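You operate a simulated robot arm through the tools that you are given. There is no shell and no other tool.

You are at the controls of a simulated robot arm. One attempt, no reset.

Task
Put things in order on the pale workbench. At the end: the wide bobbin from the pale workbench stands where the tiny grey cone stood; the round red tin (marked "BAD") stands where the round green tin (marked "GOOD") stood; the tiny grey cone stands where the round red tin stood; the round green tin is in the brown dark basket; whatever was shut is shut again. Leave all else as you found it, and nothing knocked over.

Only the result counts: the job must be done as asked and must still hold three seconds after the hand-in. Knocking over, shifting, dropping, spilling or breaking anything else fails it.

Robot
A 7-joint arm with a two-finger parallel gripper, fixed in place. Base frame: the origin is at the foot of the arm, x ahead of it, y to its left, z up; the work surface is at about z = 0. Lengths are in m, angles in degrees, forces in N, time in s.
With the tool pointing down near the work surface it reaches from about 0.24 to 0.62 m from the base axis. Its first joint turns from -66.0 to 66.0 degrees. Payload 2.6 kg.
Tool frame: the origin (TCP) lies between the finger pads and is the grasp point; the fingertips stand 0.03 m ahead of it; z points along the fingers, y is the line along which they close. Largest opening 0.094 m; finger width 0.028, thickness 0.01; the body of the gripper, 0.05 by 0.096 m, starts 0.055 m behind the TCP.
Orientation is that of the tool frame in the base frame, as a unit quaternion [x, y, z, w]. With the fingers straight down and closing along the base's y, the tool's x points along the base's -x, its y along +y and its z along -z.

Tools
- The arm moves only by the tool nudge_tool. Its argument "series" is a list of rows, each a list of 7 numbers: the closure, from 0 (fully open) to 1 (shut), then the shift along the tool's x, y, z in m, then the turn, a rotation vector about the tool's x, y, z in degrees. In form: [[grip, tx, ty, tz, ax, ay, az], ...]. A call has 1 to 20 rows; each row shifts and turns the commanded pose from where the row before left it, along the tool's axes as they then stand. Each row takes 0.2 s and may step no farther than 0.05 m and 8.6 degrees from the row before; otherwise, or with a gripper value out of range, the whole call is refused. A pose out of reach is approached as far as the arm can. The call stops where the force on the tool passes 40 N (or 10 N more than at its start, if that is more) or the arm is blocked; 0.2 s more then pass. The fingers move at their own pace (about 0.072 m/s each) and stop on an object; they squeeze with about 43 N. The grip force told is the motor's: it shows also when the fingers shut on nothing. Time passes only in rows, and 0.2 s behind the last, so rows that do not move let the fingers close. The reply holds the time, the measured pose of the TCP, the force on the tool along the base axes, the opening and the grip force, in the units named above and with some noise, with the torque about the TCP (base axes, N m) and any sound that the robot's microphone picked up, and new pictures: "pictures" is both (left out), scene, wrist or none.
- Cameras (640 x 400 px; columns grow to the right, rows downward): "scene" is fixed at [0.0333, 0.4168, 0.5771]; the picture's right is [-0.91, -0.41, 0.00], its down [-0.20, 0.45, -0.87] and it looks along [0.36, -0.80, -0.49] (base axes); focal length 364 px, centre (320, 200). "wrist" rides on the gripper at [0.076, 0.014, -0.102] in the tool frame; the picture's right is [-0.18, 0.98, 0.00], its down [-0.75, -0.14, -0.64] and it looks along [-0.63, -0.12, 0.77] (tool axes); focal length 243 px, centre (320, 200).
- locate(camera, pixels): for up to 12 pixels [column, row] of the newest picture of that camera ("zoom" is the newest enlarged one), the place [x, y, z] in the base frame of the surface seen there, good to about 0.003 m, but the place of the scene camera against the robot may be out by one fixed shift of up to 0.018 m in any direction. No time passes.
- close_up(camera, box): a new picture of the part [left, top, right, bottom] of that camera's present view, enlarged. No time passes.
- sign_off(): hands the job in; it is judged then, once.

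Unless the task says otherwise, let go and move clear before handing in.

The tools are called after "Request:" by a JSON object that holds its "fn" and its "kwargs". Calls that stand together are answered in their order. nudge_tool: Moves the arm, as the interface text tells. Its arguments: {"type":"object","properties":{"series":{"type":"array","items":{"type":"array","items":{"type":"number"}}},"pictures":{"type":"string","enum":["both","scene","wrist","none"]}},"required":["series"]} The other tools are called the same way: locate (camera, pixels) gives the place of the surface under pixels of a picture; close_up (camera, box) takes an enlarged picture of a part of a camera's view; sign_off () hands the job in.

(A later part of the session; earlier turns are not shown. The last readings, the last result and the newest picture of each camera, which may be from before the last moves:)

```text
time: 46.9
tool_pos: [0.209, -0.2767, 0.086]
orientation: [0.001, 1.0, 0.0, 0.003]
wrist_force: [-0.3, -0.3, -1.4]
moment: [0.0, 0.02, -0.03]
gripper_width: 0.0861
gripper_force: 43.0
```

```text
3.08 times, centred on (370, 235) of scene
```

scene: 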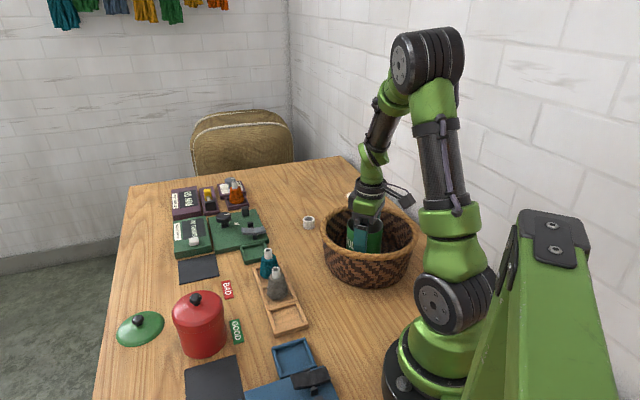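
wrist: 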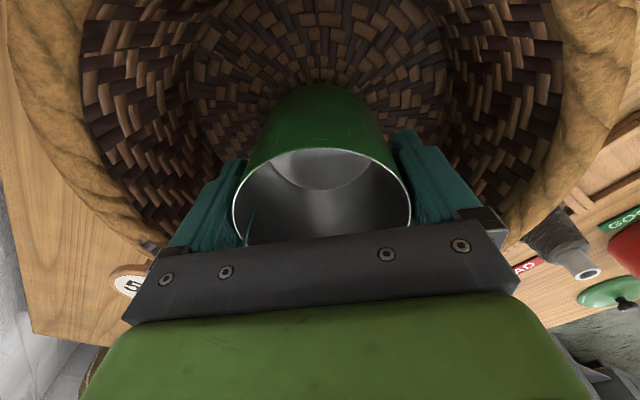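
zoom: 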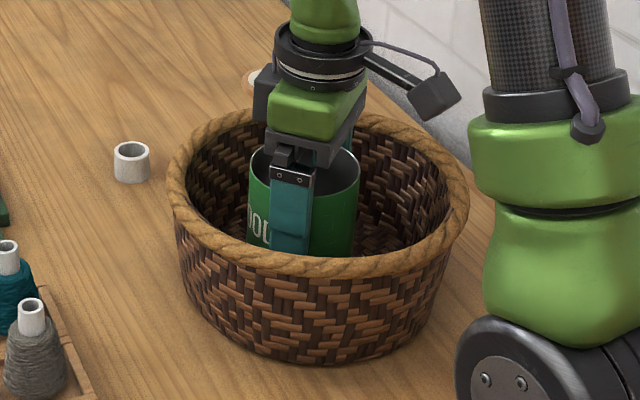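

The can hangs inside the basket, clear of the walls. I'll feel down to the floor, expected at TCP z≈0.071.

Request:
{"fn": "nudge_tool", "kwargs": {"series": [[1, 0, 0, 0.004, 0, 0, 0], [1, 0, 0, 0.004, 0, 0, 0], [1, 0, 0, 0.002, 0, 0, 0], [1, 0, 0, 0, 0, 0, 0]], "pictures": "none"}}

Request:
{"fn": "nudge_tool", "kwargs": {"series": [[1, 0, 0, 0.002, 0, 0, 0], [1, 0, 0, 0, 0, 0, 0]], "pictures": "none"}}

Request:
{"fn": "nudge_tool", "kwargs": {"series": [[1, 0, 0, 0.0015, 0, 0, 0], [1, 0, 0, 0, 0, 0, 0]], "pictures": "none"}}

```text
time: 47.9
tool_pos: [0.2096, -0.276, 0.0762]
orientation: [0.001, 1.0, 0.0, 0.002]
wrist_force: [0.4, -0.4, -1.0]
moment: [0.0, 0.02, 0.0]
gripper_width: 0.0861
gripper_force: 42.9
```

```text
time: 48.5
tool_pos: [0.2084, -0.2779, 0.075]
orientation: [0.001, 1.0, 0.0, 0.003]
wrist_force: [-0.2, 0.1, -1.2]
moment: [0.02, 0.01, -0.02]
gripper_width: 0.0861
gripper_force: 42.6
```

```text
time: 49.1
tool_pos: [0.2091, -0.2777, 0.0734]
orientation: [0.002, 1.0, 0.0, 0.002]
wrist_force: [0.8, -0.1, -1.3]
moment: [0.02, 0.04, -0.01]
gripper_width: 0.0858
gripper_force: 43.1
```

Still about -1.2 N (the can's weight), so no floor contact yet. I'll continue in 1.5 mm steps.

Request:
{"fn": "nudge_tool", "kwargs": {"series": [[1, 0, 0, 0.0015, 0, 0, 0], [1, 0, 0, 0, 0, 0, 0]], "pictures": "none"}}

Request:
{"fn": "nudge_tool", "kwargs": {"series": [[1, 0, 0, 0.0015, 0, 0, 0], [1, 0, 0, 0, 0, 0, 0]], "pictures": "none"}}

Request:
{"fn": "nudge_tool", "kwargs": {"series": [[1, 0, 0, 0.001, 0, 0, 0], [1, 0, 0, 0, 0, 0, 0]], "pictures": "wrist"}}

```text
time: 49.7
tool_pos: [0.2082, -0.2784, 0.0715]
orientation: [0.0, 1.0, 0.0, 0.003]
wrist_force: [-0.7, 0.6, -1.6]
moment: [0.0, 0.01, 0.0]
gripper_width: 0.086
gripper_force: 42.7
```

```text
time: 50.3
tool_pos: [0.2092, -0.2786, 0.0703]
orientation: [0.001, 1.0, 0.0, 0.003]
wrist_force: [-0.5, 0.5, 2.7]
moment: [0.12, 0.1, 0.0]
gripper_width: 0.0861
gripper_force: 43.0
```

```text
time: 50.9
tool_pos: [0.2087, -0.2786, 0.0708]
orientation: [0.0, 1.0, -0.001, 0.004]
wrist_force: [0.1, 5.2, 23.6]
moment: [0.56, 0.16, 0.03]
gripper_width: 0.0859
gripper_force: 42.6
```

wrist: 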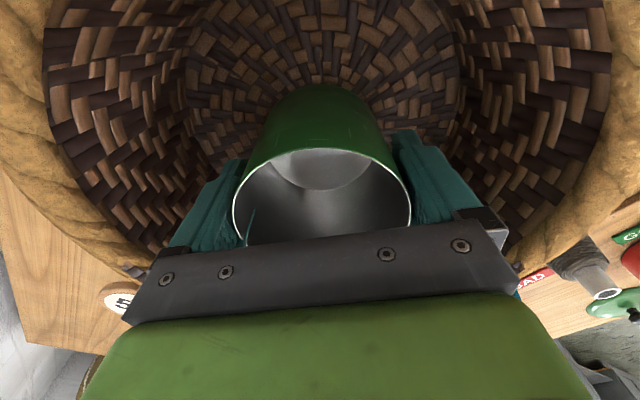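

Floor contact at z≈0.0705 (23.6 N). I'll ease up, open the fingers and rise straight out of the basket.

Request:
{"fn": "nudge_tool", "kwargs": {"series": [[1, 0, 0, -0.001, 0, 0, 0], [0, 0, 0, 0, 0, 0, 0], [0, 0, 0, 0, 0, 0, 0], [0, 0, 0, 0, 0, 0, 0]], "pictures": "wrist"}}

Request:
{"fn": "nudge_tool", "kwargs": {"series": [[0, 0, 0, -0.02, 0, 0, 0], [0, 0, 0, -0.03, 0, 0, 0], [0, 0, 0, -0.04, 0, 0, 0], [0, 0, 0, -0.04, 0, 0, 0], [0, 0, 0, 0, 0, 0, 0], [0, 0, 0, 0, 0, 0, 0]]}}

Request:
{"fn": "close_up", "kwargs": {"camera": "wrist", "box": [200, 0, 440, 180]}}

```text
time: 51.9
tool_pos: [0.2079, -0.2778, 0.0687]
orientation: [0.001, 1.0, 0.0, 0.003]
wrist_force: [0.0, -0.3, 0.1]
moment: [0.01, -0.01, 0.02]
gripper_width: 0.0939
gripper_force: 0.1
```

wrist: 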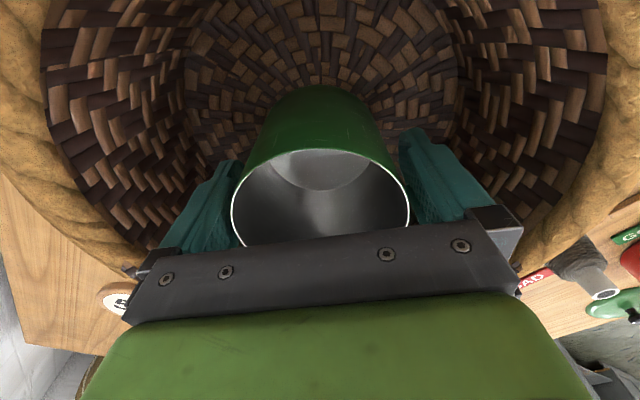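

```text
time: 53.3
tool_pos: [0.2095, -0.2812, 0.201]
orientation: [0.0, 1.0, 0.0, 0.002]
wrist_force: [-0.9, 0.0, 0.0]
moment: [0.0, 0.01, 0.0]
gripper_width: 0.0939
gripper_force: 0.0
```

scene: 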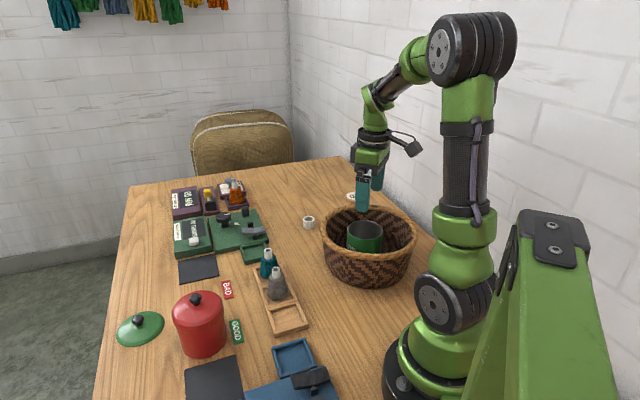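
wrist: 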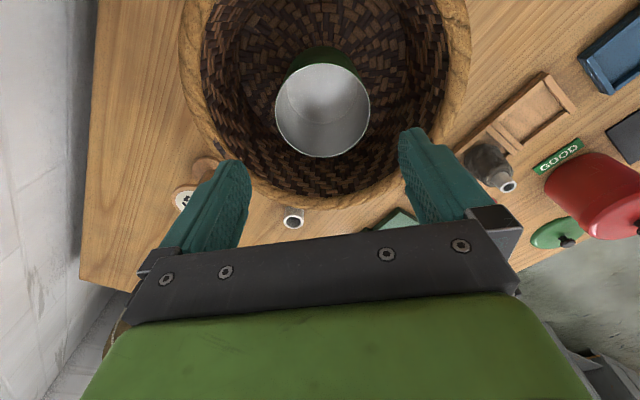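

```text
2.22 times, centred on (320, 90) of wrist
```

zoom: 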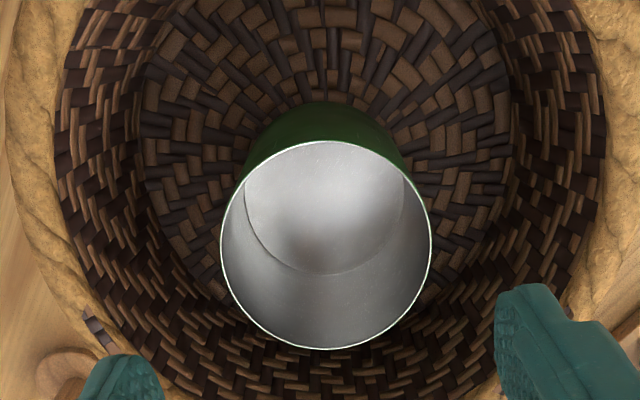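

The green can stands upright in the basket centre. I'll measure its rim precisely for the lid's return.

Request:
{"fn": "locate", "kwargs": {"camera": "zoom", "pixels": [[221, 240], [431, 240], [326, 141], [326, 348], [245, 300], [405, 302], [255, 170], [400, 175], [325, 200], [325, 130]]}}

Request:
{"fn": "locate", "kwargs": {"camera": "wrist", "pixels": [[567, 242], [560, 233], [555, 245], [540, 235], [580, 232], [478, 165], [505, 187], [485, 165], [293, 218], [185, 195]]}}

```text
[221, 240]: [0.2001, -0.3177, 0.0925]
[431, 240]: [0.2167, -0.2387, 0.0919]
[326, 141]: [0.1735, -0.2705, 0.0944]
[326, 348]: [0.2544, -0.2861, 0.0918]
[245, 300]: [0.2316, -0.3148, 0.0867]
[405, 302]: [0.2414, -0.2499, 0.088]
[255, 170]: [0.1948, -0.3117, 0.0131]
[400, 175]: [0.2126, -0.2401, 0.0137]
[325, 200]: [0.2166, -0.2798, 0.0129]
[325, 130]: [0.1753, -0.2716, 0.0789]
```

```text
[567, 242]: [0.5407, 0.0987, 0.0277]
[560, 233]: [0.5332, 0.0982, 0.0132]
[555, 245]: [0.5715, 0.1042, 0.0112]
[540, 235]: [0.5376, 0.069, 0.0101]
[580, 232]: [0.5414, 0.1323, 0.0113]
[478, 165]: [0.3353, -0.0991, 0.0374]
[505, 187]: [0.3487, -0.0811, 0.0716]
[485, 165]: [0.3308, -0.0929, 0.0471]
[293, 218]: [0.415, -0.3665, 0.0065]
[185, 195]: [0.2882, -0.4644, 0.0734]
```

The can's rim centre is (0.2135,-0.278,0.093), about 5 mm beyond the gripper axis in x. I'll go back to fetch the green lid near (0.541,0.104).

Request:
{"fn": "nudge_tool", "kwargs": {"series": [[0, -0.01, 0.012, -0.02, 0, 0, 0], [0, -0.0276, 0.0321, 0, 0, 0, 0], [0, -0.0276, 0.0321, 0, 0, 0, 0], [0, -0.0276, 0.0321, 0, 0, 0, 0], [0, -0.0276, 0.0321, 0, 0, 0, 0], [0, -0.0276, 0.0321, 0, 0, 0, 0], [0, -0.0276, 0.0321, 0, 0, 0, 0], [0, -0.0276, 0.0321, 0, 0, 0, 0], [0, -0.0276, 0.0321, 0, 0, 0, 0], [0, -0.0276, 0.0321, 0, 0, 0, 0], [0, -0.0276, 0.0321, 0, 0, 0, 0], [0, -0.0276, 0.0321, 0, 0, 0, 0], [0, -0.0145, 0.018, 0, 0, 0, 0], [0, 0, 0, 0, 0, 0, 0], [0, 0, 0, 0, 0, 0, 0], [0, 0, 0, 0, 0, 0, 0]]}}

Request:
{"fn": "close_up", "kwargs": {"camera": "wrist", "box": [240, 20, 400, 150]}}

```text
time: 56.7
tool_pos: [0.5369, 0.1064, 0.2252]
orientation: [0.001, 1.0, 0.0, 0.003]
wrist_force: [0.3, -0.4, -0.7]
moment: [-0.04, -0.01, -0.01]
gripper_width: 0.0941
gripper_force: 0.1
```

scene: 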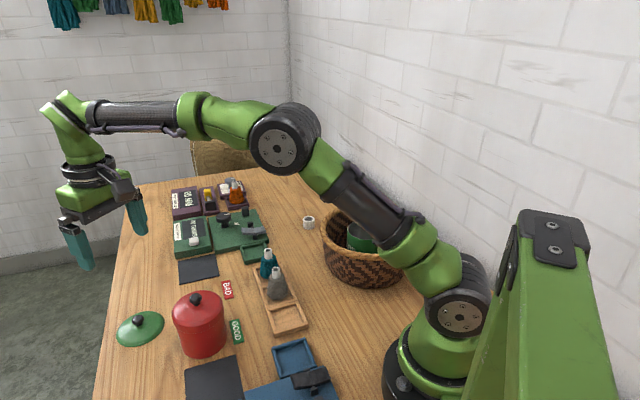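
wrist: 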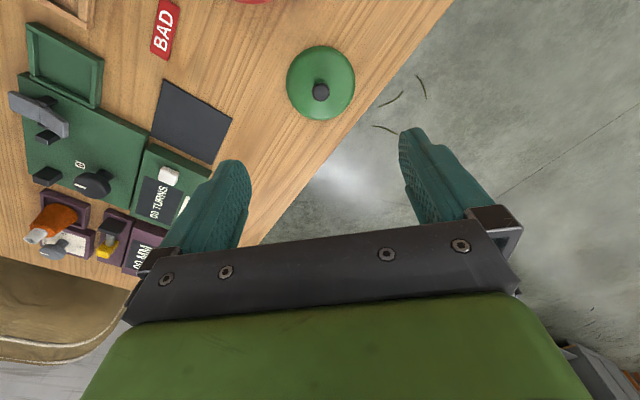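

```text
3.08 times, centred on (320, 85) of wrist
```

zoom: 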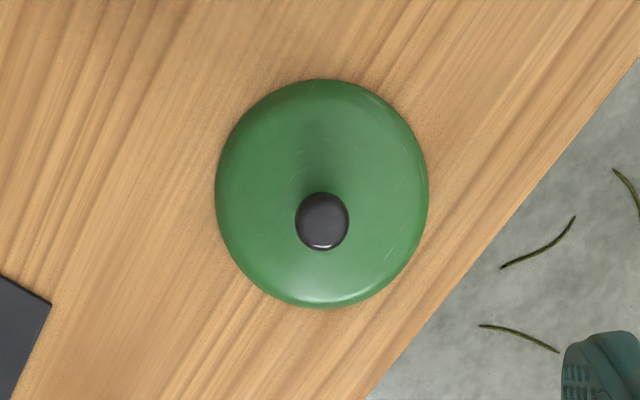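

Request:
{"fn": "locate", "kwargs": {"camera": "zoom", "pixels": [[322, 218], [322, 200], [322, 242], [300, 220], [345, 220], [218, 185], [427, 190], [322, 304], [330, 82], [322, 270]]}}

```text
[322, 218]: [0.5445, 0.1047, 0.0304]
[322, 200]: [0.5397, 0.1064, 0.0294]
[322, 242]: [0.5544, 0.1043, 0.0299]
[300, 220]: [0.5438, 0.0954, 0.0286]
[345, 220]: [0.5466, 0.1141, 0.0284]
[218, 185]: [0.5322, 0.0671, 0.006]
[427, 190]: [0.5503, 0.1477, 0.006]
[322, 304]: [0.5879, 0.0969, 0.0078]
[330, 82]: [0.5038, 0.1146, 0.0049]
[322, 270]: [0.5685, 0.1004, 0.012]
```

The lid's centre is ≈(0.545,0.1055) with the knob top at z≈0.030, about 7 mm ahead of the tool axis in x. I'll correct that, descend with half-open fingers and recheck before gripping.

Request:
{"fn": "nudge_tool", "kwargs": {"series": [[0.5, -0.0072, 0, 0.03, 0, 0, 0], [0.5, 0, 0, 0.04, 0, 0, 0], [0.5, 0, 0, 0.04, 0, 0, 0], [0.5, 0, 0, 0.035, 0, 0, 0], [0.5, 0, 0, 0.015, 0, 0, 0], [0.5, 0, 0, 0, 0, 0, 0], [0.5, 0, 0, 0, 0, 0, 0]], "pictures": "wrist"}}

Request:
{"fn": "close_up", "kwargs": {"camera": "wrist", "box": [220, 60, 420, 240]}}

```text
time: 58.3
tool_pos: [0.5441, 0.1051, 0.0634]
orientation: [0.001, 1.0, 0.001, 0.003]
wrist_force: [0.1, 0.4, -0.6]
moment: [0.03, -0.04, 0.02]
gripper_width: 0.0471
gripper_force: 0.0
```

wrist: 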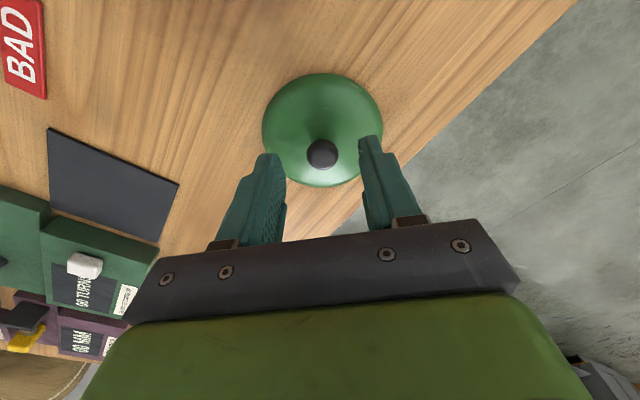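

```text
2.22 times, centred on (320, 150) of wrist
```

zoom: 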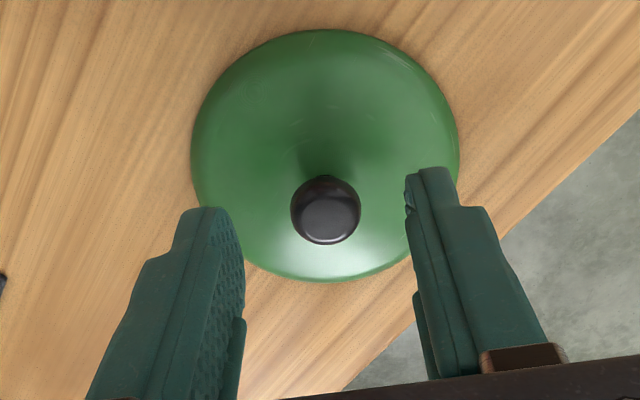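

The knob is at wrist (323,154), within about 1.7 mm of the axis. I'll shift +1.5 mm in y, lower to z≈0.049 and grip.

Request:
{"fn": "nudge_tool", "kwargs": {"series": [[0.5, 0, 0.0015, 0.007, 0, 0, 0], [0.5, 0, 0, 0.0075, 0, 0, 0], [0.5, 0, 0, 0, 0, 0, 0], [1, 0, 0, 0, 0, 0, 0], [1, 0, 0, 0, 0, 0, 0], [1, 0, 0, 0, 0, 0, 0], [1, 0, 0, -0.01, 0, 0, 0], [1, 0, 0, -0.03, 0, 0, 0], [1, 0, 0, -0.04, 0, 0, 0], [1, 0, 0, -0.05, 0, 0, 0], [1, 0, 0, -0.05, 0, 0, 0], [1, 0, 0, 0, 0, 0, 0], [1, 0, 0, 0, 0, 0, 0]]}}

Request:
{"fn": "close_up", "kwargs": {"camera": "wrist", "box": [220, 40, 420, 220]}}

```text
time: 61.1
tool_pos: [0.5424, 0.1046, 0.2269]
orientation: [0.001, 1.0, -0.001, 0.003]
wrist_force: [0.1, 0.4, -0.4]
moment: [0.02, -0.01, -0.04]
gripper_width: 0.0195
gripper_force: 43.1
```

scene: 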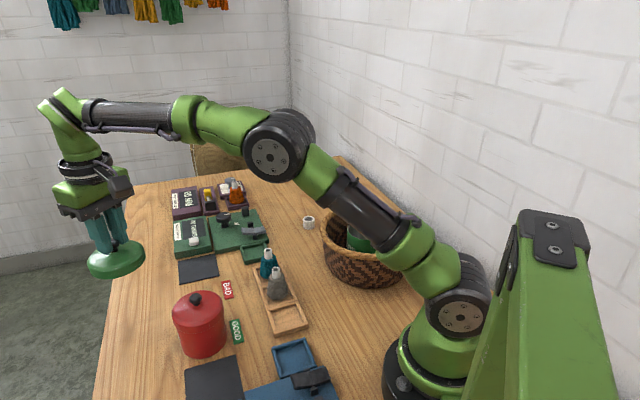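
wrist: 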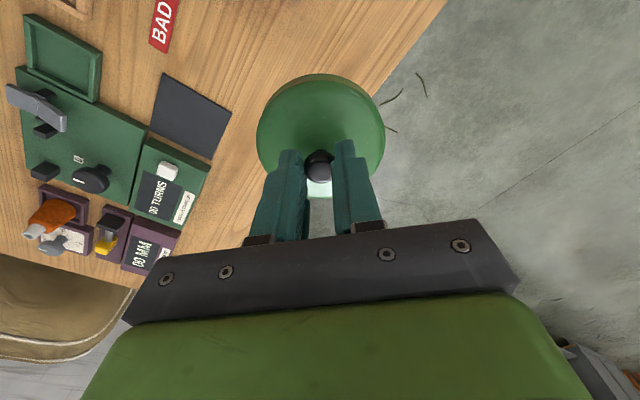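

```text
2.22 times, centred on (320, 130) of wrist
```

zoom: 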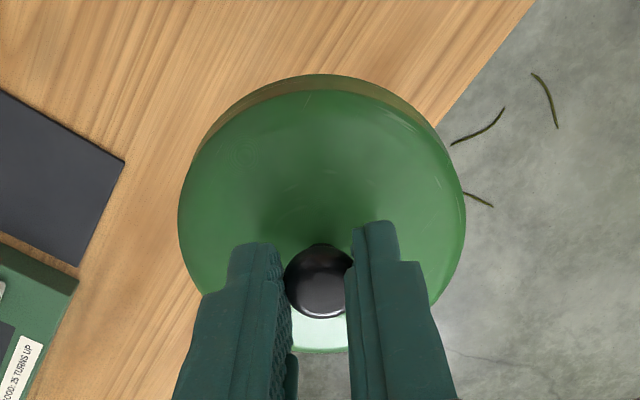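

The lid is held level. I'll measure the lid's own centre relative to the gripper while it is held.

Request:
{"fn": "locate", "kwargs": {"camera": "zoom", "pixels": [[320, 94], [320, 348], [182, 215], [462, 215], [320, 280], [320, 80], [305, 270], [318, 262]]}}

```text
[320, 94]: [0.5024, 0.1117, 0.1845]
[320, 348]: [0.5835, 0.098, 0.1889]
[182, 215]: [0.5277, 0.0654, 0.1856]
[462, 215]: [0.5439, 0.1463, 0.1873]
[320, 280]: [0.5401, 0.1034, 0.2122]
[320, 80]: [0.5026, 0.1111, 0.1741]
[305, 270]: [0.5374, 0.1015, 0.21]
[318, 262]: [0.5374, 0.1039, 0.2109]
```

The lid's centre (0.543,0.105) coincides with the gripper axis. I'll carry it to above the can at (0.2135,-0.278).

Request:
{"fn": "nudge_tool", "kwargs": {"series": [[1, 0.015, -0.018, 0, 0, 0, 0], [1, 0.0285, -0.0332, 0, 0, 0, 0], [1, 0.0285, -0.0332, 0, 0, 0, 0], [1, 0.0285, -0.0332, 0, 0, 0, 0], [1, 0.0285, -0.0332, 0, 0, 0, 0], [1, 0.0285, -0.0332, 0, 0, 0, 0], [1, 0.0285, -0.0332, 0, 0, 0, 0], [1, 0.0285, -0.0332, 0, 0, 0, 0], [1, 0.0285, -0.0332, 0, 0, 0, 0], [1, 0.0285, -0.0332, 0, 0, 0, 0], [1, 0.0285, -0.0332, 0, 0, 0, 0], [1, 0.029, -0.033, 0, 0, 0, 0], [1, 0, 0, 0, 0, 0, 0], [1, 0, 0, 0, 0, 0, 0], [1, 0, 0, 0, 0, 0, 0]]}}

Request:
{"fn": "close_up", "kwargs": {"camera": "wrist", "box": [200, 0, 440, 200]}}

```text
time: 64.3
tool_pos: [0.2136, -0.2772, 0.2254]
orientation: [0.001, 1.0, 0.0, 0.003]
wrist_force: [0.6, -0.3, -0.8]
moment: [0.02, -0.01, -0.02]
gripper_width: 0.0195
gripper_force: 42.9
```

scene: 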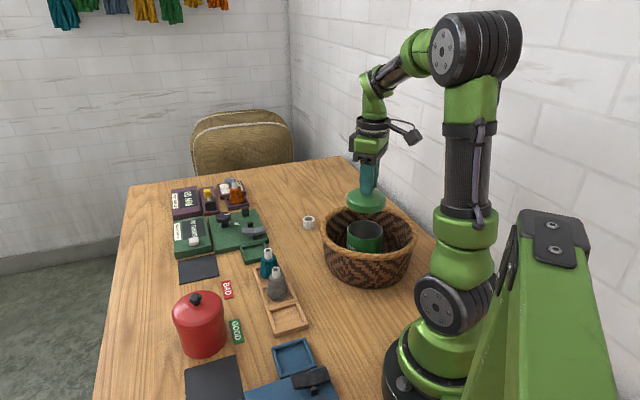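
wrist: 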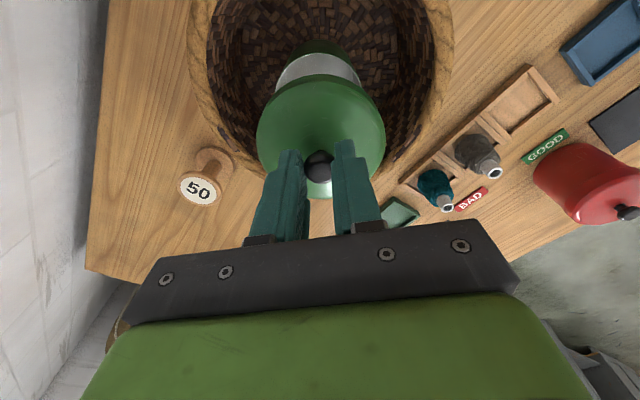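

```text
2.00 times, centred on (320, 100) of wrist
```

zoom: 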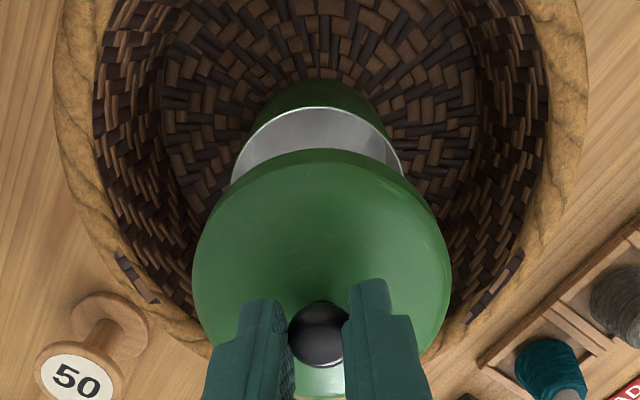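

The visible can rim (zoom top at (318,107)) predicts the can is within about 1 mm of the axis. I'll trim y by −1 mm and lower to just above the rim.

Request:
{"fn": "nudge_tool", "kwargs": {"series": [[1, 0, -0.001, 0.02, 0, 0, 0], [1, 0, 0, 0.025, 0, 0, 0], [1, 0, 0, 0.02, 0, 0, 0], [1, 0, 0, 0.005, 0, 0, 0], [1, 0, 0, 0, 0, 0, 0], [1, 0, 0, 0, 0, 0, 0]]}}

Request:
{"fn": "close_up", "kwargs": {"camera": "wrist", "box": [200, 20, 440, 220]}}

Request:
{"fn": "close_up", "kwargs": {"camera": "scene", "box": [310, 180, 430, 290]}}

```text
time: 65.7
tool_pos: [0.2139, -0.2758, 0.1568]
orientation: [0.001, 1.0, 0.0, 0.003]
wrist_force: [-0.3, 0.4, -0.1]
moment: [0.0, 0.01, 0.01]
gripper_width: 0.0194
gripper_force: 43.3
```

scene: 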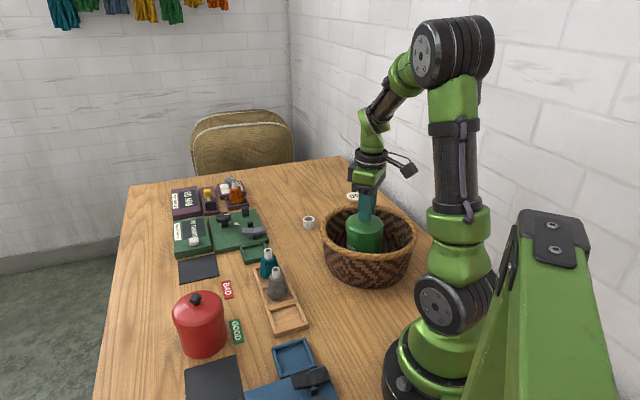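
wrist: 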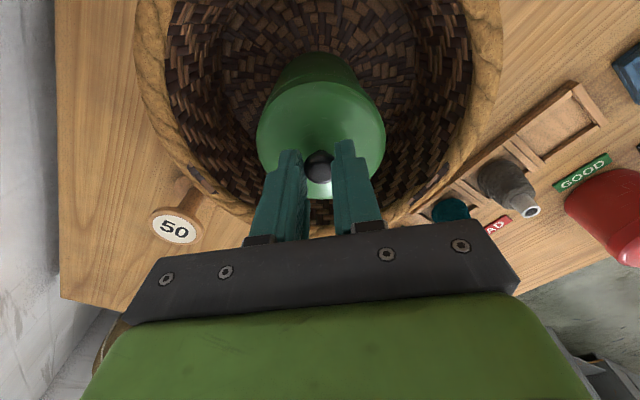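

```text
2.00 times, centred on (320, 120) of wrist
```

zoom: 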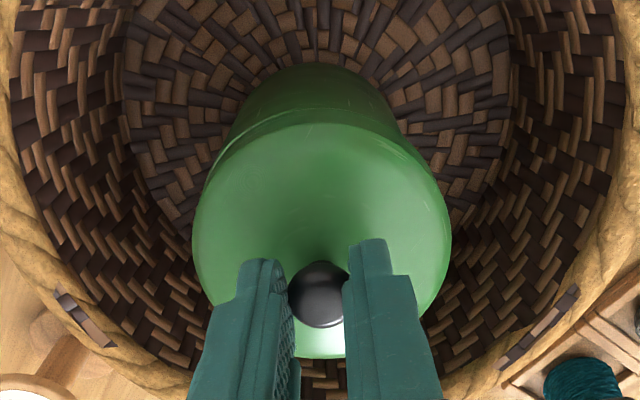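

```text
3.64 times, centred on (370, 235) of scene
```

zoom: 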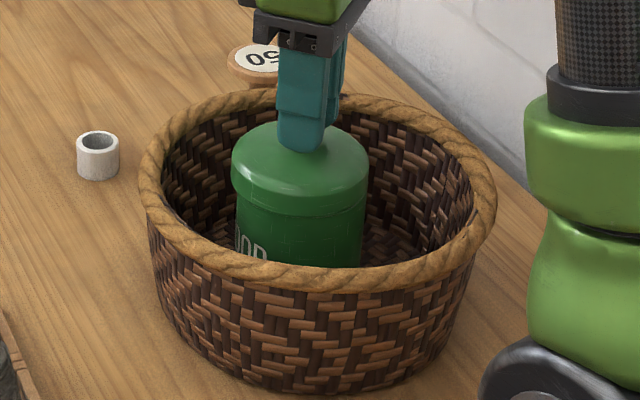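

The lid hangs ~1.3 cm above the can's rim; the can seems 1–2 mm toward −y. I'll trim −1.5 mm in y and lower gently, watching force.

Request:
{"fn": "nudge_tool", "kwargs": {"series": [[1, 0, -0.0015, 0, 0, 0, 0], [1, 0, 0, 0.004, 0, 0, 0], [1, 0, 0, 0.004, 0, 0, 0], [1, 0, 0, 0, 0, 0, 0], [1, 0, 0, 0, 0, 0, 0]], "pictures": "wrist"}}

Request:
{"fn": "close_up", "kwargs": {"camera": "wrist", "box": [200, 20, 440, 220]}}

Request:
{"fn": "close_up", "kwargs": {"camera": "scene", "box": [340, 200, 400, 260]}}

```text
time: 66.9
tool_pos: [0.2135, -0.2774, 0.1474]
orientation: [0.001, 1.0, 0.0, 0.003]
wrist_force: [0.1, 0.5, -0.7]
moment: [0.0, 0.02, 0.01]
gripper_width: 0.0197
gripper_force: 42.3
```

wrist: 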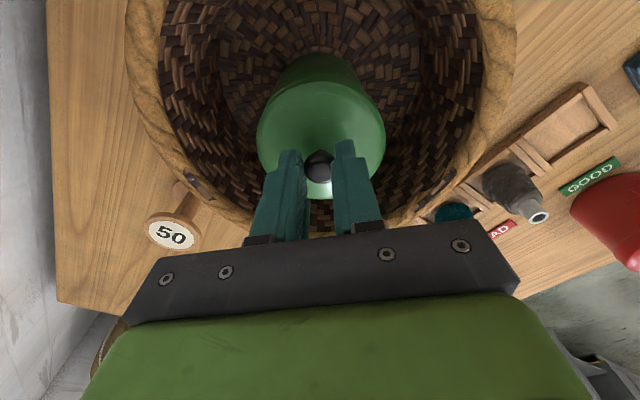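

```text
2.00 times, centred on (320, 120) of wrist
```

zoom: 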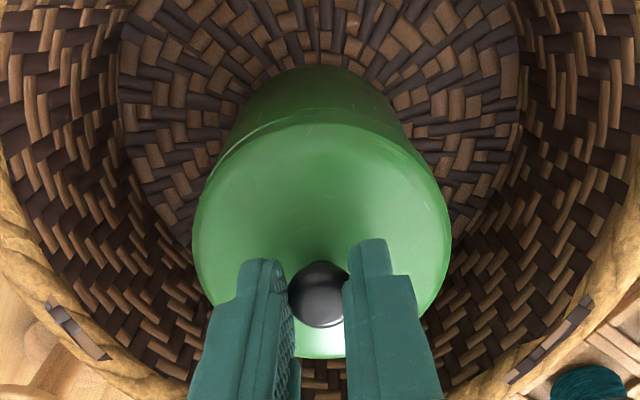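

```text
6.67 times, centred on (370, 230) of scene
```

zoom: 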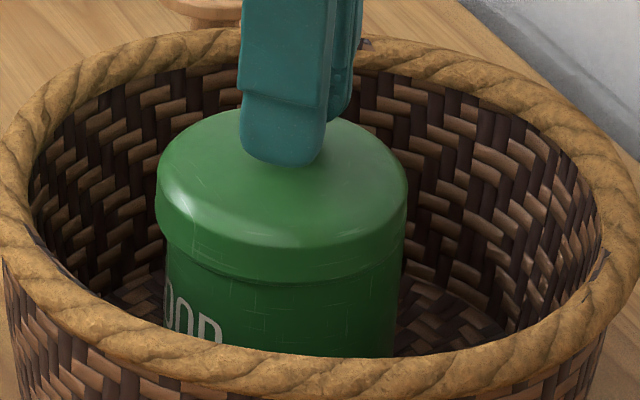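

In the scene zoom the lid (155–407) and can body (167–402) share the same centre. I'll lower 2 mm at a time until contact and then to the snap.

Request:
{"fn": "nudge_tool", "kwargs": {"series": [[1, 0, 0, 0.002, 0, 0, 0], [1, 0, 0, 0.002, 0, 0, 0], [1, 0, 0, 0, 0, 0, 0]], "pictures": "none"}}

Request:
{"fn": "nudge_tool", "kwargs": {"series": [[1, 0, 0, 0.0015, 0, 0, 0], [1, 0, 0, 0, 0, 0, 0]], "pictures": "none"}}

Request:
{"fn": "nudge_tool", "kwargs": {"series": [[1, 0, 0, 0.001, 0, 0, 0], [1, 0, 0, 0, 0, 0, 0]], "pictures": "none"}}

```text
time: 67.7
tool_pos: [0.2138, -0.2774, 0.144]
orientation: [0.0, 1.0, 0.0, 0.003]
wrist_force: [0.0, 0.2, -0.5]
moment: [-0.02, -0.02, 0.0]
gripper_width: 0.0195
gripper_force: 43.1
```

```text
time: 68.3
tool_pos: [0.2142, -0.2786, 0.1422]
orientation: [0.001, 1.0, 0.0, 0.002]
wrist_force: [-0.4, 0.7, -0.5]
moment: [-0.01, -0.02, -0.02]
gripper_width: 0.0196
gripper_force: 43.0
```

```text
time: 68.9
tool_pos: [0.2147, -0.2793, 0.1431]
orientation: [0.001, 1.0, -0.001, 0.003]
wrist_force: [-1.1, -0.7, -0.3]
moment: [0.02, -0.01, -0.01]
gripper_width: 0.0196
gripper_force: 42.7
```

No contact yet at z≈0.142. I'll go on in 1 mm steps.

Request:
{"fn": "nudge_tool", "kwargs": {"series": [[1, 0, 0, 0.001, 0, 0, 0], [1, 0, 0, 0, 0, 0, 0]], "pictures": "none"}}

Request:
{"fn": "nudge_tool", "kwargs": {"series": [[1, 0, 0, 0.001, 0, 0, 0], [1, 0, 0, 0, 0, 0, 0]], "pictures": "none"}}

Request:
{"fn": "nudge_tool", "kwargs": {"series": [[1, 0, 0, 0.001, 0, 0, 0], [1, 0, 0, 0, 0, 0, 0]], "pictures": "wrist"}}

Request:
{"fn": "close_up", "kwargs": {"camera": "scene", "box": [340, 200, 400, 260]}}

```text
time: 69.5
tool_pos: [0.214, -0.2764, 0.1416]
orientation: [0.001, 1.0, 0.0, 0.003]
wrist_force: [-0.2, 0.9, -0.7]
moment: [0.02, 0.02, -0.04]
gripper_width: 0.0196
gripper_force: 42.8
```

```text
time: 70.1
tool_pos: [0.2135, -0.2771, 0.1416]
orientation: [0.001, 1.0, 0.0, 0.002]
wrist_force: [-0.6, -0.4, -0.4]
moment: [0.0, 0.0, -0.02]
gripper_width: 0.0196
gripper_force: 42.9
```

```text
time: 70.7
tool_pos: [0.2137, -0.2795, 0.1413]
orientation: [0.001, 1.0, -0.003, 0.004]
wrist_force: [-7.6, -1.6, 27.8]
moment: [0.02, 0.57, 0.0]
gripper_width: 0.0197
gripper_force: 43.1
heard: snap
```

wrist: 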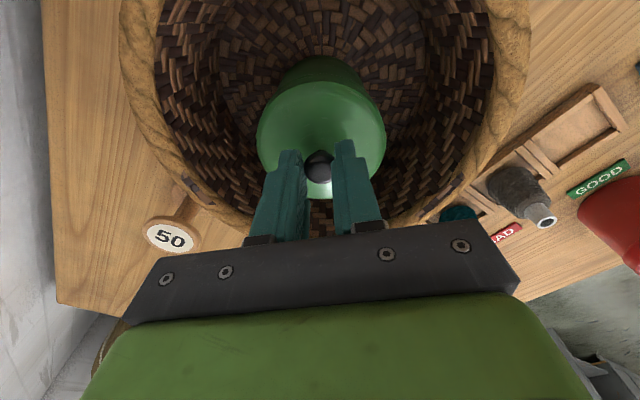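

```text
6.67 times, centred on (370, 230) of scene
```

zoom: 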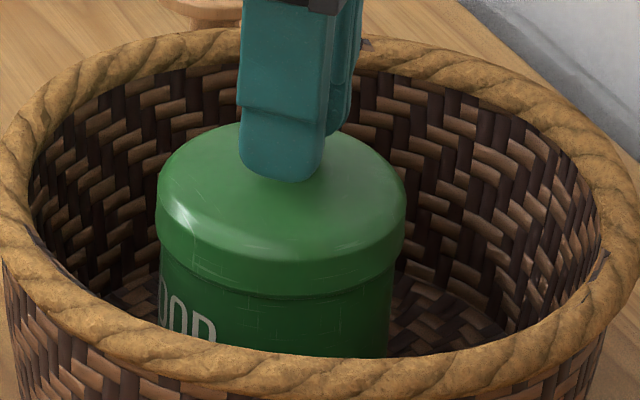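

"Snap" with 27.8 N — the green lid is shut on the can in the basket. I'll ease, open and rise clear.

Request:
{"fn": "nudge_tool", "kwargs": {"series": [[1, 0, 0, -0.001, 0, 0, 0], [0.5, 0, 0, 0, 0, 0, 0], [0.5, 0, 0, 0, 0, 0, 0], [0.5, 0, 0, 0, 0, 0, 0]], "pictures": "none"}}

Request:
{"fn": "nudge_tool", "kwargs": {"series": [[0.5, 0, 0, -0.02, 0, 0, 0], [0.3, 0, 0, -0.03, 0, 0, 0], [0, 0, 0, -0.04, 0, 0, 0], [0, 0, 0, 0, 0, 0, 0], [0, 0, 0, 0, 0, 0, 0]]}}

Request:
{"fn": "close_up", "kwargs": {"camera": "scene", "box": [320, 190, 430, 290]}}

Request:
{"fn": "close_up", "kwargs": {"camera": "wrist", "box": [200, 0, 440, 200]}}

```text
time: 71.7
tool_pos: [0.2139, -0.2778, 0.1394]
orientation: [0.001, 1.0, 0.0, 0.003]
wrist_force: [-0.1, 0.4, -0.2]
moment: [0.01, 0.02, -0.02]
gripper_width: 0.0471
gripper_force: 0.1
```

```text
time: 72.9
tool_pos: [0.2129, -0.2794, 0.2314]
orientation: [0.0, 1.0, 0.0, 0.003]
wrist_force: [0.8, 0.6, -0.3]
moment: [0.01, 0.0, 0.02]
gripper_width: 0.094
gripper_force: 0.1
```

scene: 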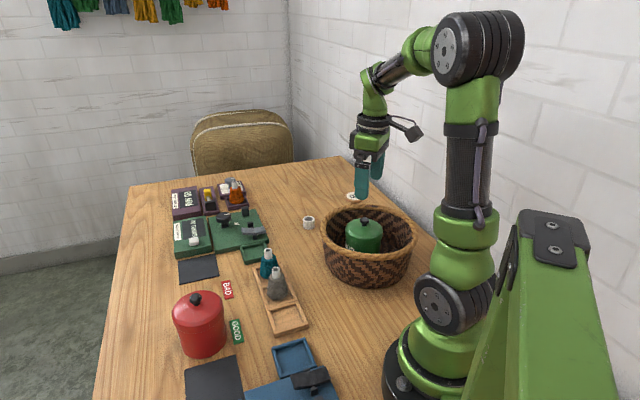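
wrist: 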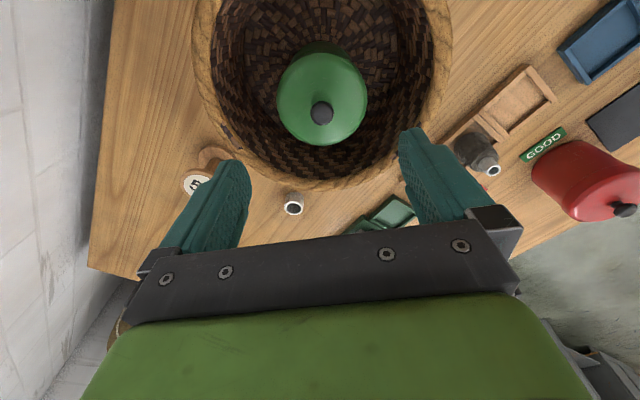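

```text
4.00 times, centred on (375, 240) of scene
```

zoom: 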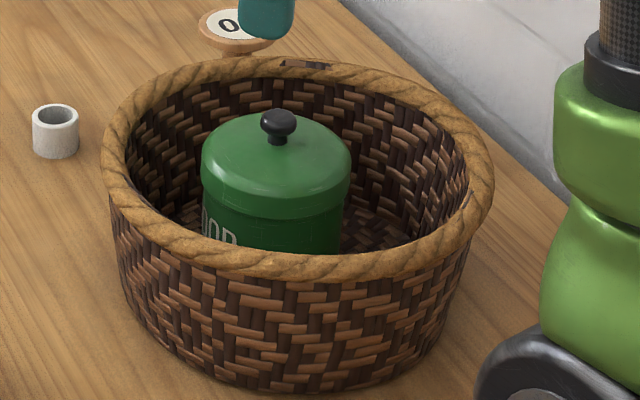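

```text
2.00 times, centred on (320, 100) of wrist
```

zoom: 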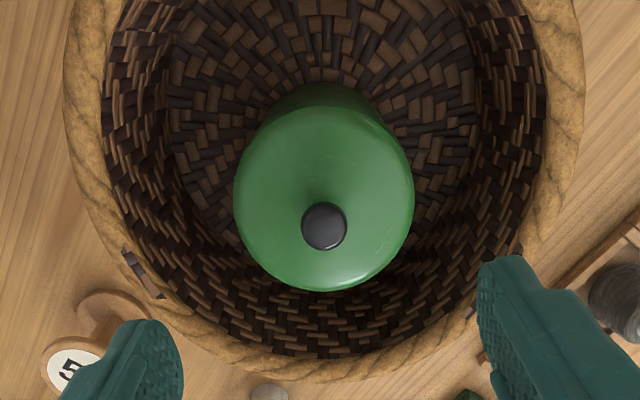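

The green tin is shut and standing in the basket. Now I'll go over the red tin near (0.410,0.0745) and measure it.

Request:
{"fn": "nudge_tool", "kwargs": {"series": [[0, -0.01, 0.015, 0, 0, 0, 0], [0, -0.0208, 0.0376, 0, 0, 0, 0], [0, -0.0208, 0.0376, 0, 0, 0, 0], [0, -0.0208, 0.0376, 0, 0, 0, 0], [0, -0.0208, 0.0376, 0, 0, 0, 0], [0, -0.0208, 0.0376, 0, 0, 0, 0], [0, -0.0208, 0.0376, 0, 0, 0, 0], [0, -0.0208, 0.0376, 0, 0, 0, 0], [0, -0.0208, 0.0376, 0, 0, 0, 0], [0, -0.0206, 0.0377, 0, 0, 0, 0], [0, 0, 0, 0, 0, 0, 0], [0, 0, 0, 0, 0, 0, 0], [0, 0, 0, 0, 0, 0, 0]]}}

Request:
{"fn": "close_up", "kwargs": {"camera": "wrist", "box": [230, 20, 410, 160]}}

```text
time: 75.7
tool_pos: [0.4123, 0.075, 0.2321]
orientation: [0.0, 1.0, 0.0, 0.003]
wrist_force: [0.7, 0.0, 0.7]
moment: [-0.01, 0.0, -0.01]
gripper_width: 0.0941
gripper_force: 0.0
```

scene: 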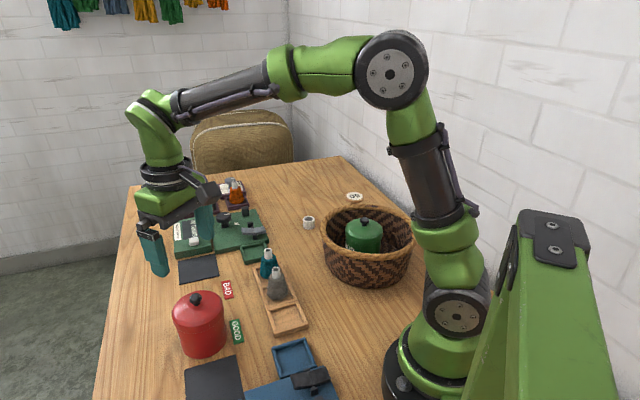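
wrist: 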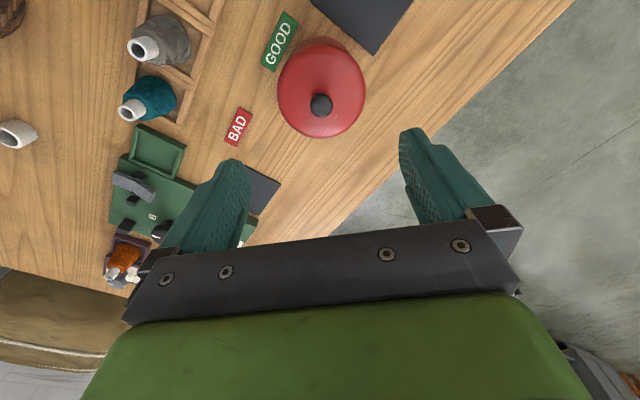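

```text
2.86 times, centred on (320, 90) of wrist
```

zoom: 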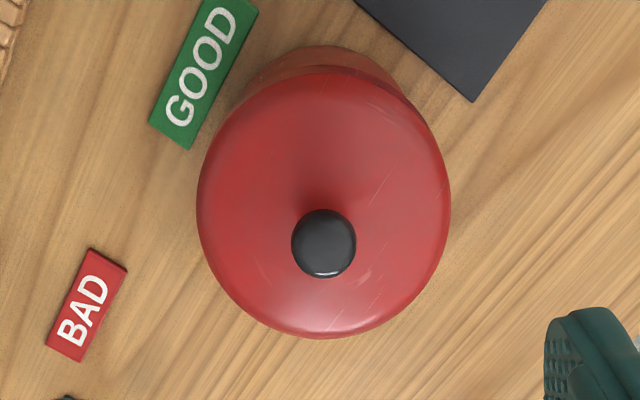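

Request:
{"fn": "locate", "kwargs": {"camera": "zoom", "pixels": [[324, 243], [324, 222], [324, 272], [298, 245], [350, 245], [201, 205], [447, 205], [318, 332], [320, 76], [85, 305], [200, 75], [470, 98]]}}

Request:
{"fn": "locate", "kwargs": {"camera": "scene", "pixels": [[228, 288], [236, 330], [195, 296], [219, 287], [186, 268]]}}

```text
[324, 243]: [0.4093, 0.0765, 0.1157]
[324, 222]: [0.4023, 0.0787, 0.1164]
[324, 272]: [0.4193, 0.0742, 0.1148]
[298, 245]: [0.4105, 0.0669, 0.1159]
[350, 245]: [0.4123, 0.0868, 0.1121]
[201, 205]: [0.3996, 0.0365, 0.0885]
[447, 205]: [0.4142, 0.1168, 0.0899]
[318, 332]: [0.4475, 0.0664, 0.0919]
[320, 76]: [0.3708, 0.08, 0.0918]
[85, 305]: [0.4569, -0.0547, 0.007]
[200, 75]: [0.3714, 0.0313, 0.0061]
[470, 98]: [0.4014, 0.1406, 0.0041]
```

```text
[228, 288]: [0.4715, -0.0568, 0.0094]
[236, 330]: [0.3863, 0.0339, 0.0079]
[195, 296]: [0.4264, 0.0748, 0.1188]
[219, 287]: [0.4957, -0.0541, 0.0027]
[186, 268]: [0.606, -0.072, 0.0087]
```

The red knob/lid centre is ≈(0.4095,0.0755), and comparing the GOOD and BAD plate offsets puts the green tin's old spot at (0.4955,-0.011). I'll trim and descend onto the red knob with half-open fingers.

Request:
{"fn": "nudge_tool", "kwargs": {"series": [[0.5, 0.003, 0.001, 0.03, 0, 0, 0], [0.5, 0, 0, 0.03, 0, 0, 0], [0.5, 0, 0, 0.025, 0, 0, 0], [0.5, 0, 0, 0.012, 0, 0, 0], [0.5, 0, 0, 0, 0, 0, 0], [0.5, 0, 0, 0, 0, 0, 0]], "pictures": "wrist"}}

Request:
{"fn": "close_up", "kwargs": {"camera": "wrist", "box": [220, 60, 420, 240]}}

```text
time: 77.1
tool_pos: [0.4079, 0.0766, 0.1355]
orientation: [0.001, 1.0, 0.0, 0.004]
wrist_force: [0.6, -0.5, 0.7]
moment: [-0.01, 0.01, -0.02]
gripper_width: 0.0473
gripper_force: 0.0
```

wrist: 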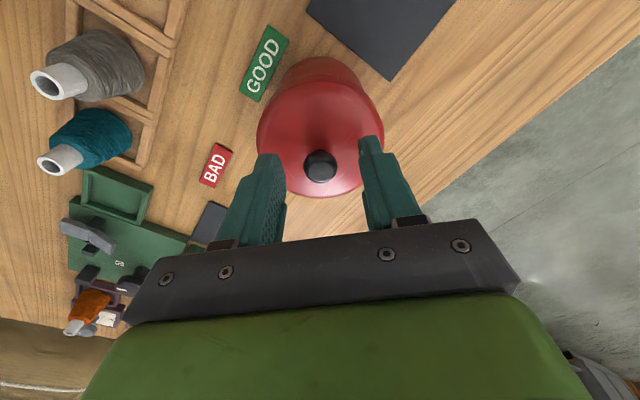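

```text
2.22 times, centred on (320, 150) of wrist
```

zoom: 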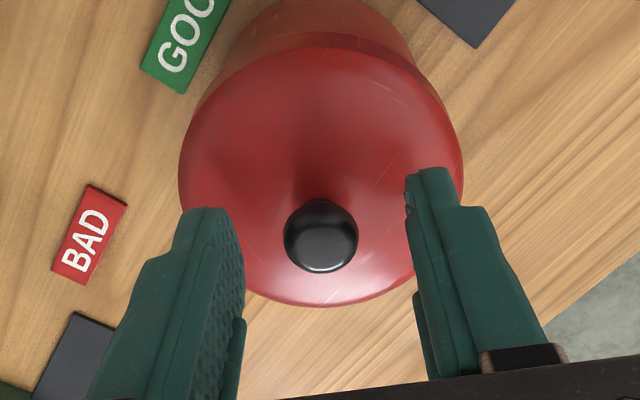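

The knob at wrist (320,166) is on the axis (168 expected). I'll lower 3 mm, grip and lift the red lid.

Request:
{"fn": "nudge_tool", "kwargs": {"series": [[0.5, 0, 0, 0.003, 0, 0, 0], [1, 0, 0, 0, 0, 0, 0], [1, 0, 0, 0, 0, 0, 0], [1, 0, 0, 0, 0, 0, 0], [1, 0, 0, -0.003, 0, 0, 0], [1, 0, 0, -0.005, 0, 0, 0], [1, 0, 0, -0.012, 0, 0, 0], [1, 0, 0, 0, 0, 0, 0]]}}

Request:
{"fn": "close_up", "kwargs": {"camera": "scene", "box": [140, 240, 260, 370]}}

```text
time: 78.9
tool_pos: [0.4061, 0.078, 0.1519]
orientation: [0.001, 1.0, 0.0, 0.002]
wrist_force: [-0.2, 0.5, -1.2]
moment: [0.0, -0.02, 0.01]
gripper_width: 0.0197
gripper_force: 42.5
heard: snap
```

scene: 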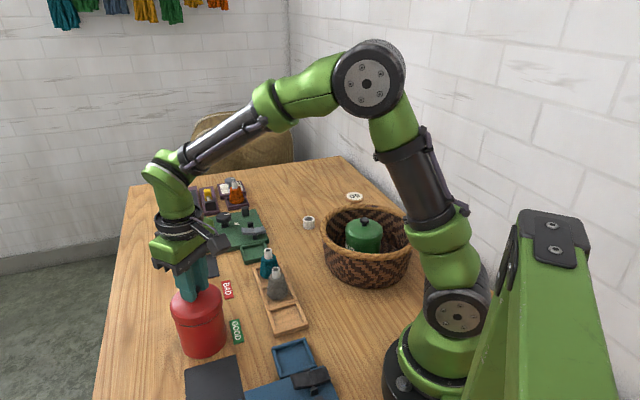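
wrist: 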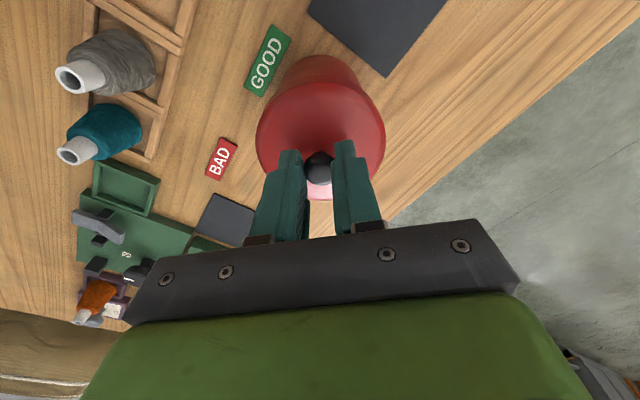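

```text
3.08 times, centred on (200, 305) of scene
```

zoom: 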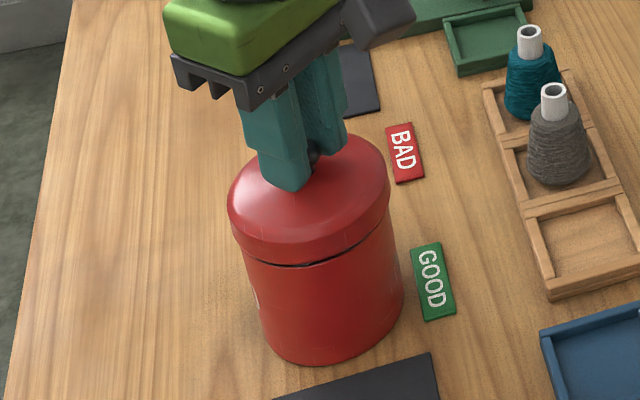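

The snap came and a dark gap shows at zoom (330,260): the red lid is off. I'll raise it and carry it to the parking spot at (0.543,0.105).

Request:
{"fn": "nudge_tool", "kwargs": {"series": [[1, 0, 0, -0.03, 0, 0, 0], [1, 0, 0, -0.04, 0, 0, 0], [1, -0.017, 0.0035, 0, 0, 0, 0], [1, -0.034, 0.007, 0, 0, 0, 0], [1, -0.034, 0.007, 0, 0, 0, 0], [1, -0.034, 0.007, 0, 0, 0, 0], [1, -0.0165, 0.0035, 0, 0, 0, 0], [1, 0, 0, 0, 0, 0, 0], [1, 0, 0, 0, 0, 0, 0]]}}

```text
time: 80.9
tool_pos: [0.5409, 0.1043, 0.2208]
orientation: [0.001, 1.0, 0.0, 0.002]
wrist_force: [0.2, 0.9, -0.7]
moment: [0.0, -0.01, -0.02]
gripper_width: 0.0194
gripper_force: 43.1
```

scene: 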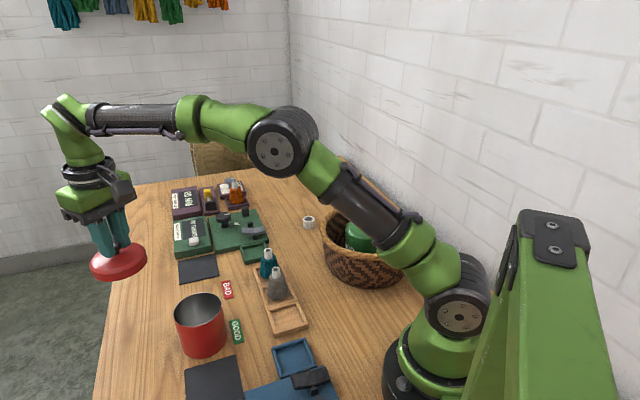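
wrist: 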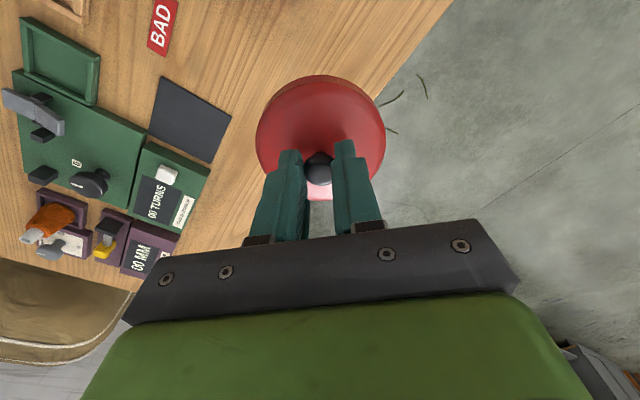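

The red lid hangs above the same free spot. I'll lower it to just above the table, then feel for contact near z≈0.048.

Request:
{"fn": "nudge_tool", "kwargs": {"series": [[1, 0, 0, 0.03, 0, 0, 0], [1, 0, 0, 0.04, 0, 0, 0], [1, 0, 0, 0.04, 0, 0, 0], [1, 0, 0, 0.035, 0, 0, 0], [1, 0, 0, 0.015, 0, 0, 0], [1, 0, 0, 0.005, 0, 0, 0], [1, 0, 0, 0, 0, 0, 0]], "pictures": "scene"}}

Request:
{"fn": "close_up", "kwargs": {"camera": "scene", "box": [90, 270, 200, 370]}}

Request:
{"fn": "nudge_tool", "kwargs": {"series": [[1, 0, 0, 0.0015, 0, 0, 0], [1, 0, 0, 0, 0, 0, 0]], "pictures": "none"}}

Request:
{"fn": "nudge_tool", "kwargs": {"series": [[1, 0, 0, 0.0015, 0, 0, 0], [1, 0, 0, 0, 0, 0, 0]], "pictures": "none"}}

```text
time: 82.5
tool_pos: [0.5442, 0.1022, 0.056]
orientation: [0.001, 1.0, 0.0, 0.002]
wrist_force: [-0.3, 0.1, -0.7]
moment: [0.0, 0.01, 0.01]
gripper_width: 0.0195
gripper_force: 43.2
```

scene: 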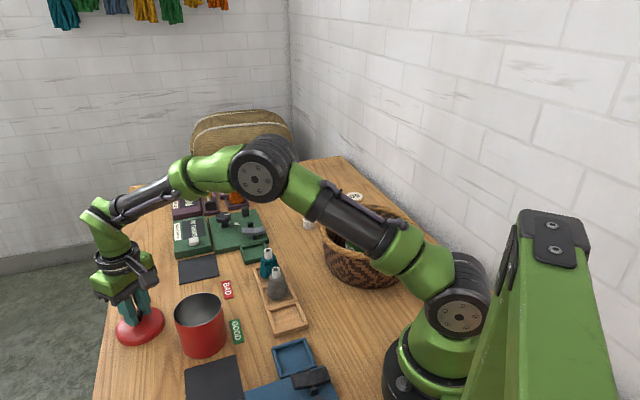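

```text
4.00 times, centred on (145, 320) of scene
```

zoom: 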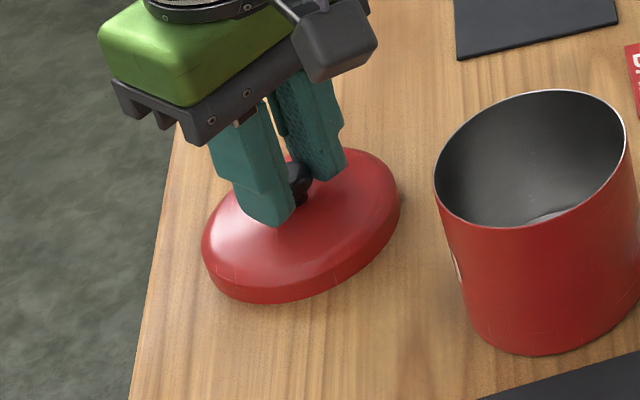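

```text
time: 83.1
tool_pos: [0.5439, 0.1031, 0.0547]
orientation: [0.001, 1.0, 0.0, 0.002]
wrist_force: [-0.6, 0.2, -0.6]
moment: [-0.02, 0.02, -0.02]
gripper_width: 0.0197
gripper_force: 43.1
```

```text
time: 83.7
tool_pos: [0.544, 0.1025, 0.0527]
orientation: [0.002, 1.0, 0.0, 0.002]
wrist_force: [-0.7, -0.1, -0.5]
moment: [-0.04, -0.02, -0.05]
gripper_width: 0.0195
gripper_force: 43.0
```

No contact yet at z≈0.053. I'll continue in small steps.

Request:
{"fn": "nudge_tool", "kwargs": {"series": [[1, 0, 0, 0.0015, 0, 0, 0], [1, 0, 0, 0, 0, 0, 0]], "pictures": "none"}}

Request:
{"fn": "nudge_tool", "kwargs": {"series": [[1, 0, 0, 0.0015, 0, 0, 0], [1, 0, 0, 0, 0, 0, 0]], "pictures": "none"}}

Request:
{"fn": "nudge_tool", "kwargs": {"series": [[1, 0, 0, 0.001, 0, 0, 0], [1, 0, 0, 0, 0, 0, 0]], "pictures": "none"}}

Request:
{"fn": "nudge_tool", "kwargs": {"series": [[1, 0, 0, 0.001, 0, 0, 0], [1, 0, 0, 0, 0, 0, 0]], "pictures": "none"}}

```text
time: 84.3
tool_pos: [0.5443, 0.1033, 0.0531]
orientation: [0.001, 1.0, 0.001, 0.002]
wrist_force: [0.1, 0.1, -0.7]
moment: [-0.01, -0.03, -0.01]
gripper_width: 0.0194
gripper_force: 42.9
```

```text
time: 84.9
tool_pos: [0.544, 0.1034, 0.0491]
orientation: [0.001, 1.0, 0.0, 0.003]
wrist_force: [-0.1, -0.1, -0.9]
moment: [-0.01, 0.01, -0.01]
gripper_width: 0.0195
gripper_force: 43.3
```

```text
time: 85.5
tool_pos: [0.5451, 0.1022, 0.0479]
orientation: [0.001, 1.0, 0.0, 0.002]
wrist_force: [0.5, 0.7, -0.6]
moment: [0.01, 0.04, 0.02]
gripper_width: 0.0194
gripper_force: 43.3
```

```text
time: 86.1
tool_pos: [0.5443, 0.1035, 0.0484]
orientation: [0.001, 1.0, 0.0, 0.003]
wrist_force: [-0.5, 0.0, -0.1]
moment: [-0.03, 0.04, 0.01]
gripper_width: 0.0199
gripper_force: 42.9
```

The force is just lightening near z≈0.048. One or two more 1 mm steps should show contact.

Request:
{"fn": "nudge_tool", "kwargs": {"series": [[1, 0, 0, 0.001, 0, 0, 0], [1, 0, 0, 0, 0, 0, 0]], "pictures": "none"}}

```text
time: 86.7
tool_pos: [0.5429, 0.1032, 0.0472]
orientation: [0.001, 1.0, 0.0, 0.003]
wrist_force: [-0.1, 0.4, 0.2]
moment: [0.0, -0.01, -0.02]
gripper_width: 0.0196
gripper_force: 43.1
```

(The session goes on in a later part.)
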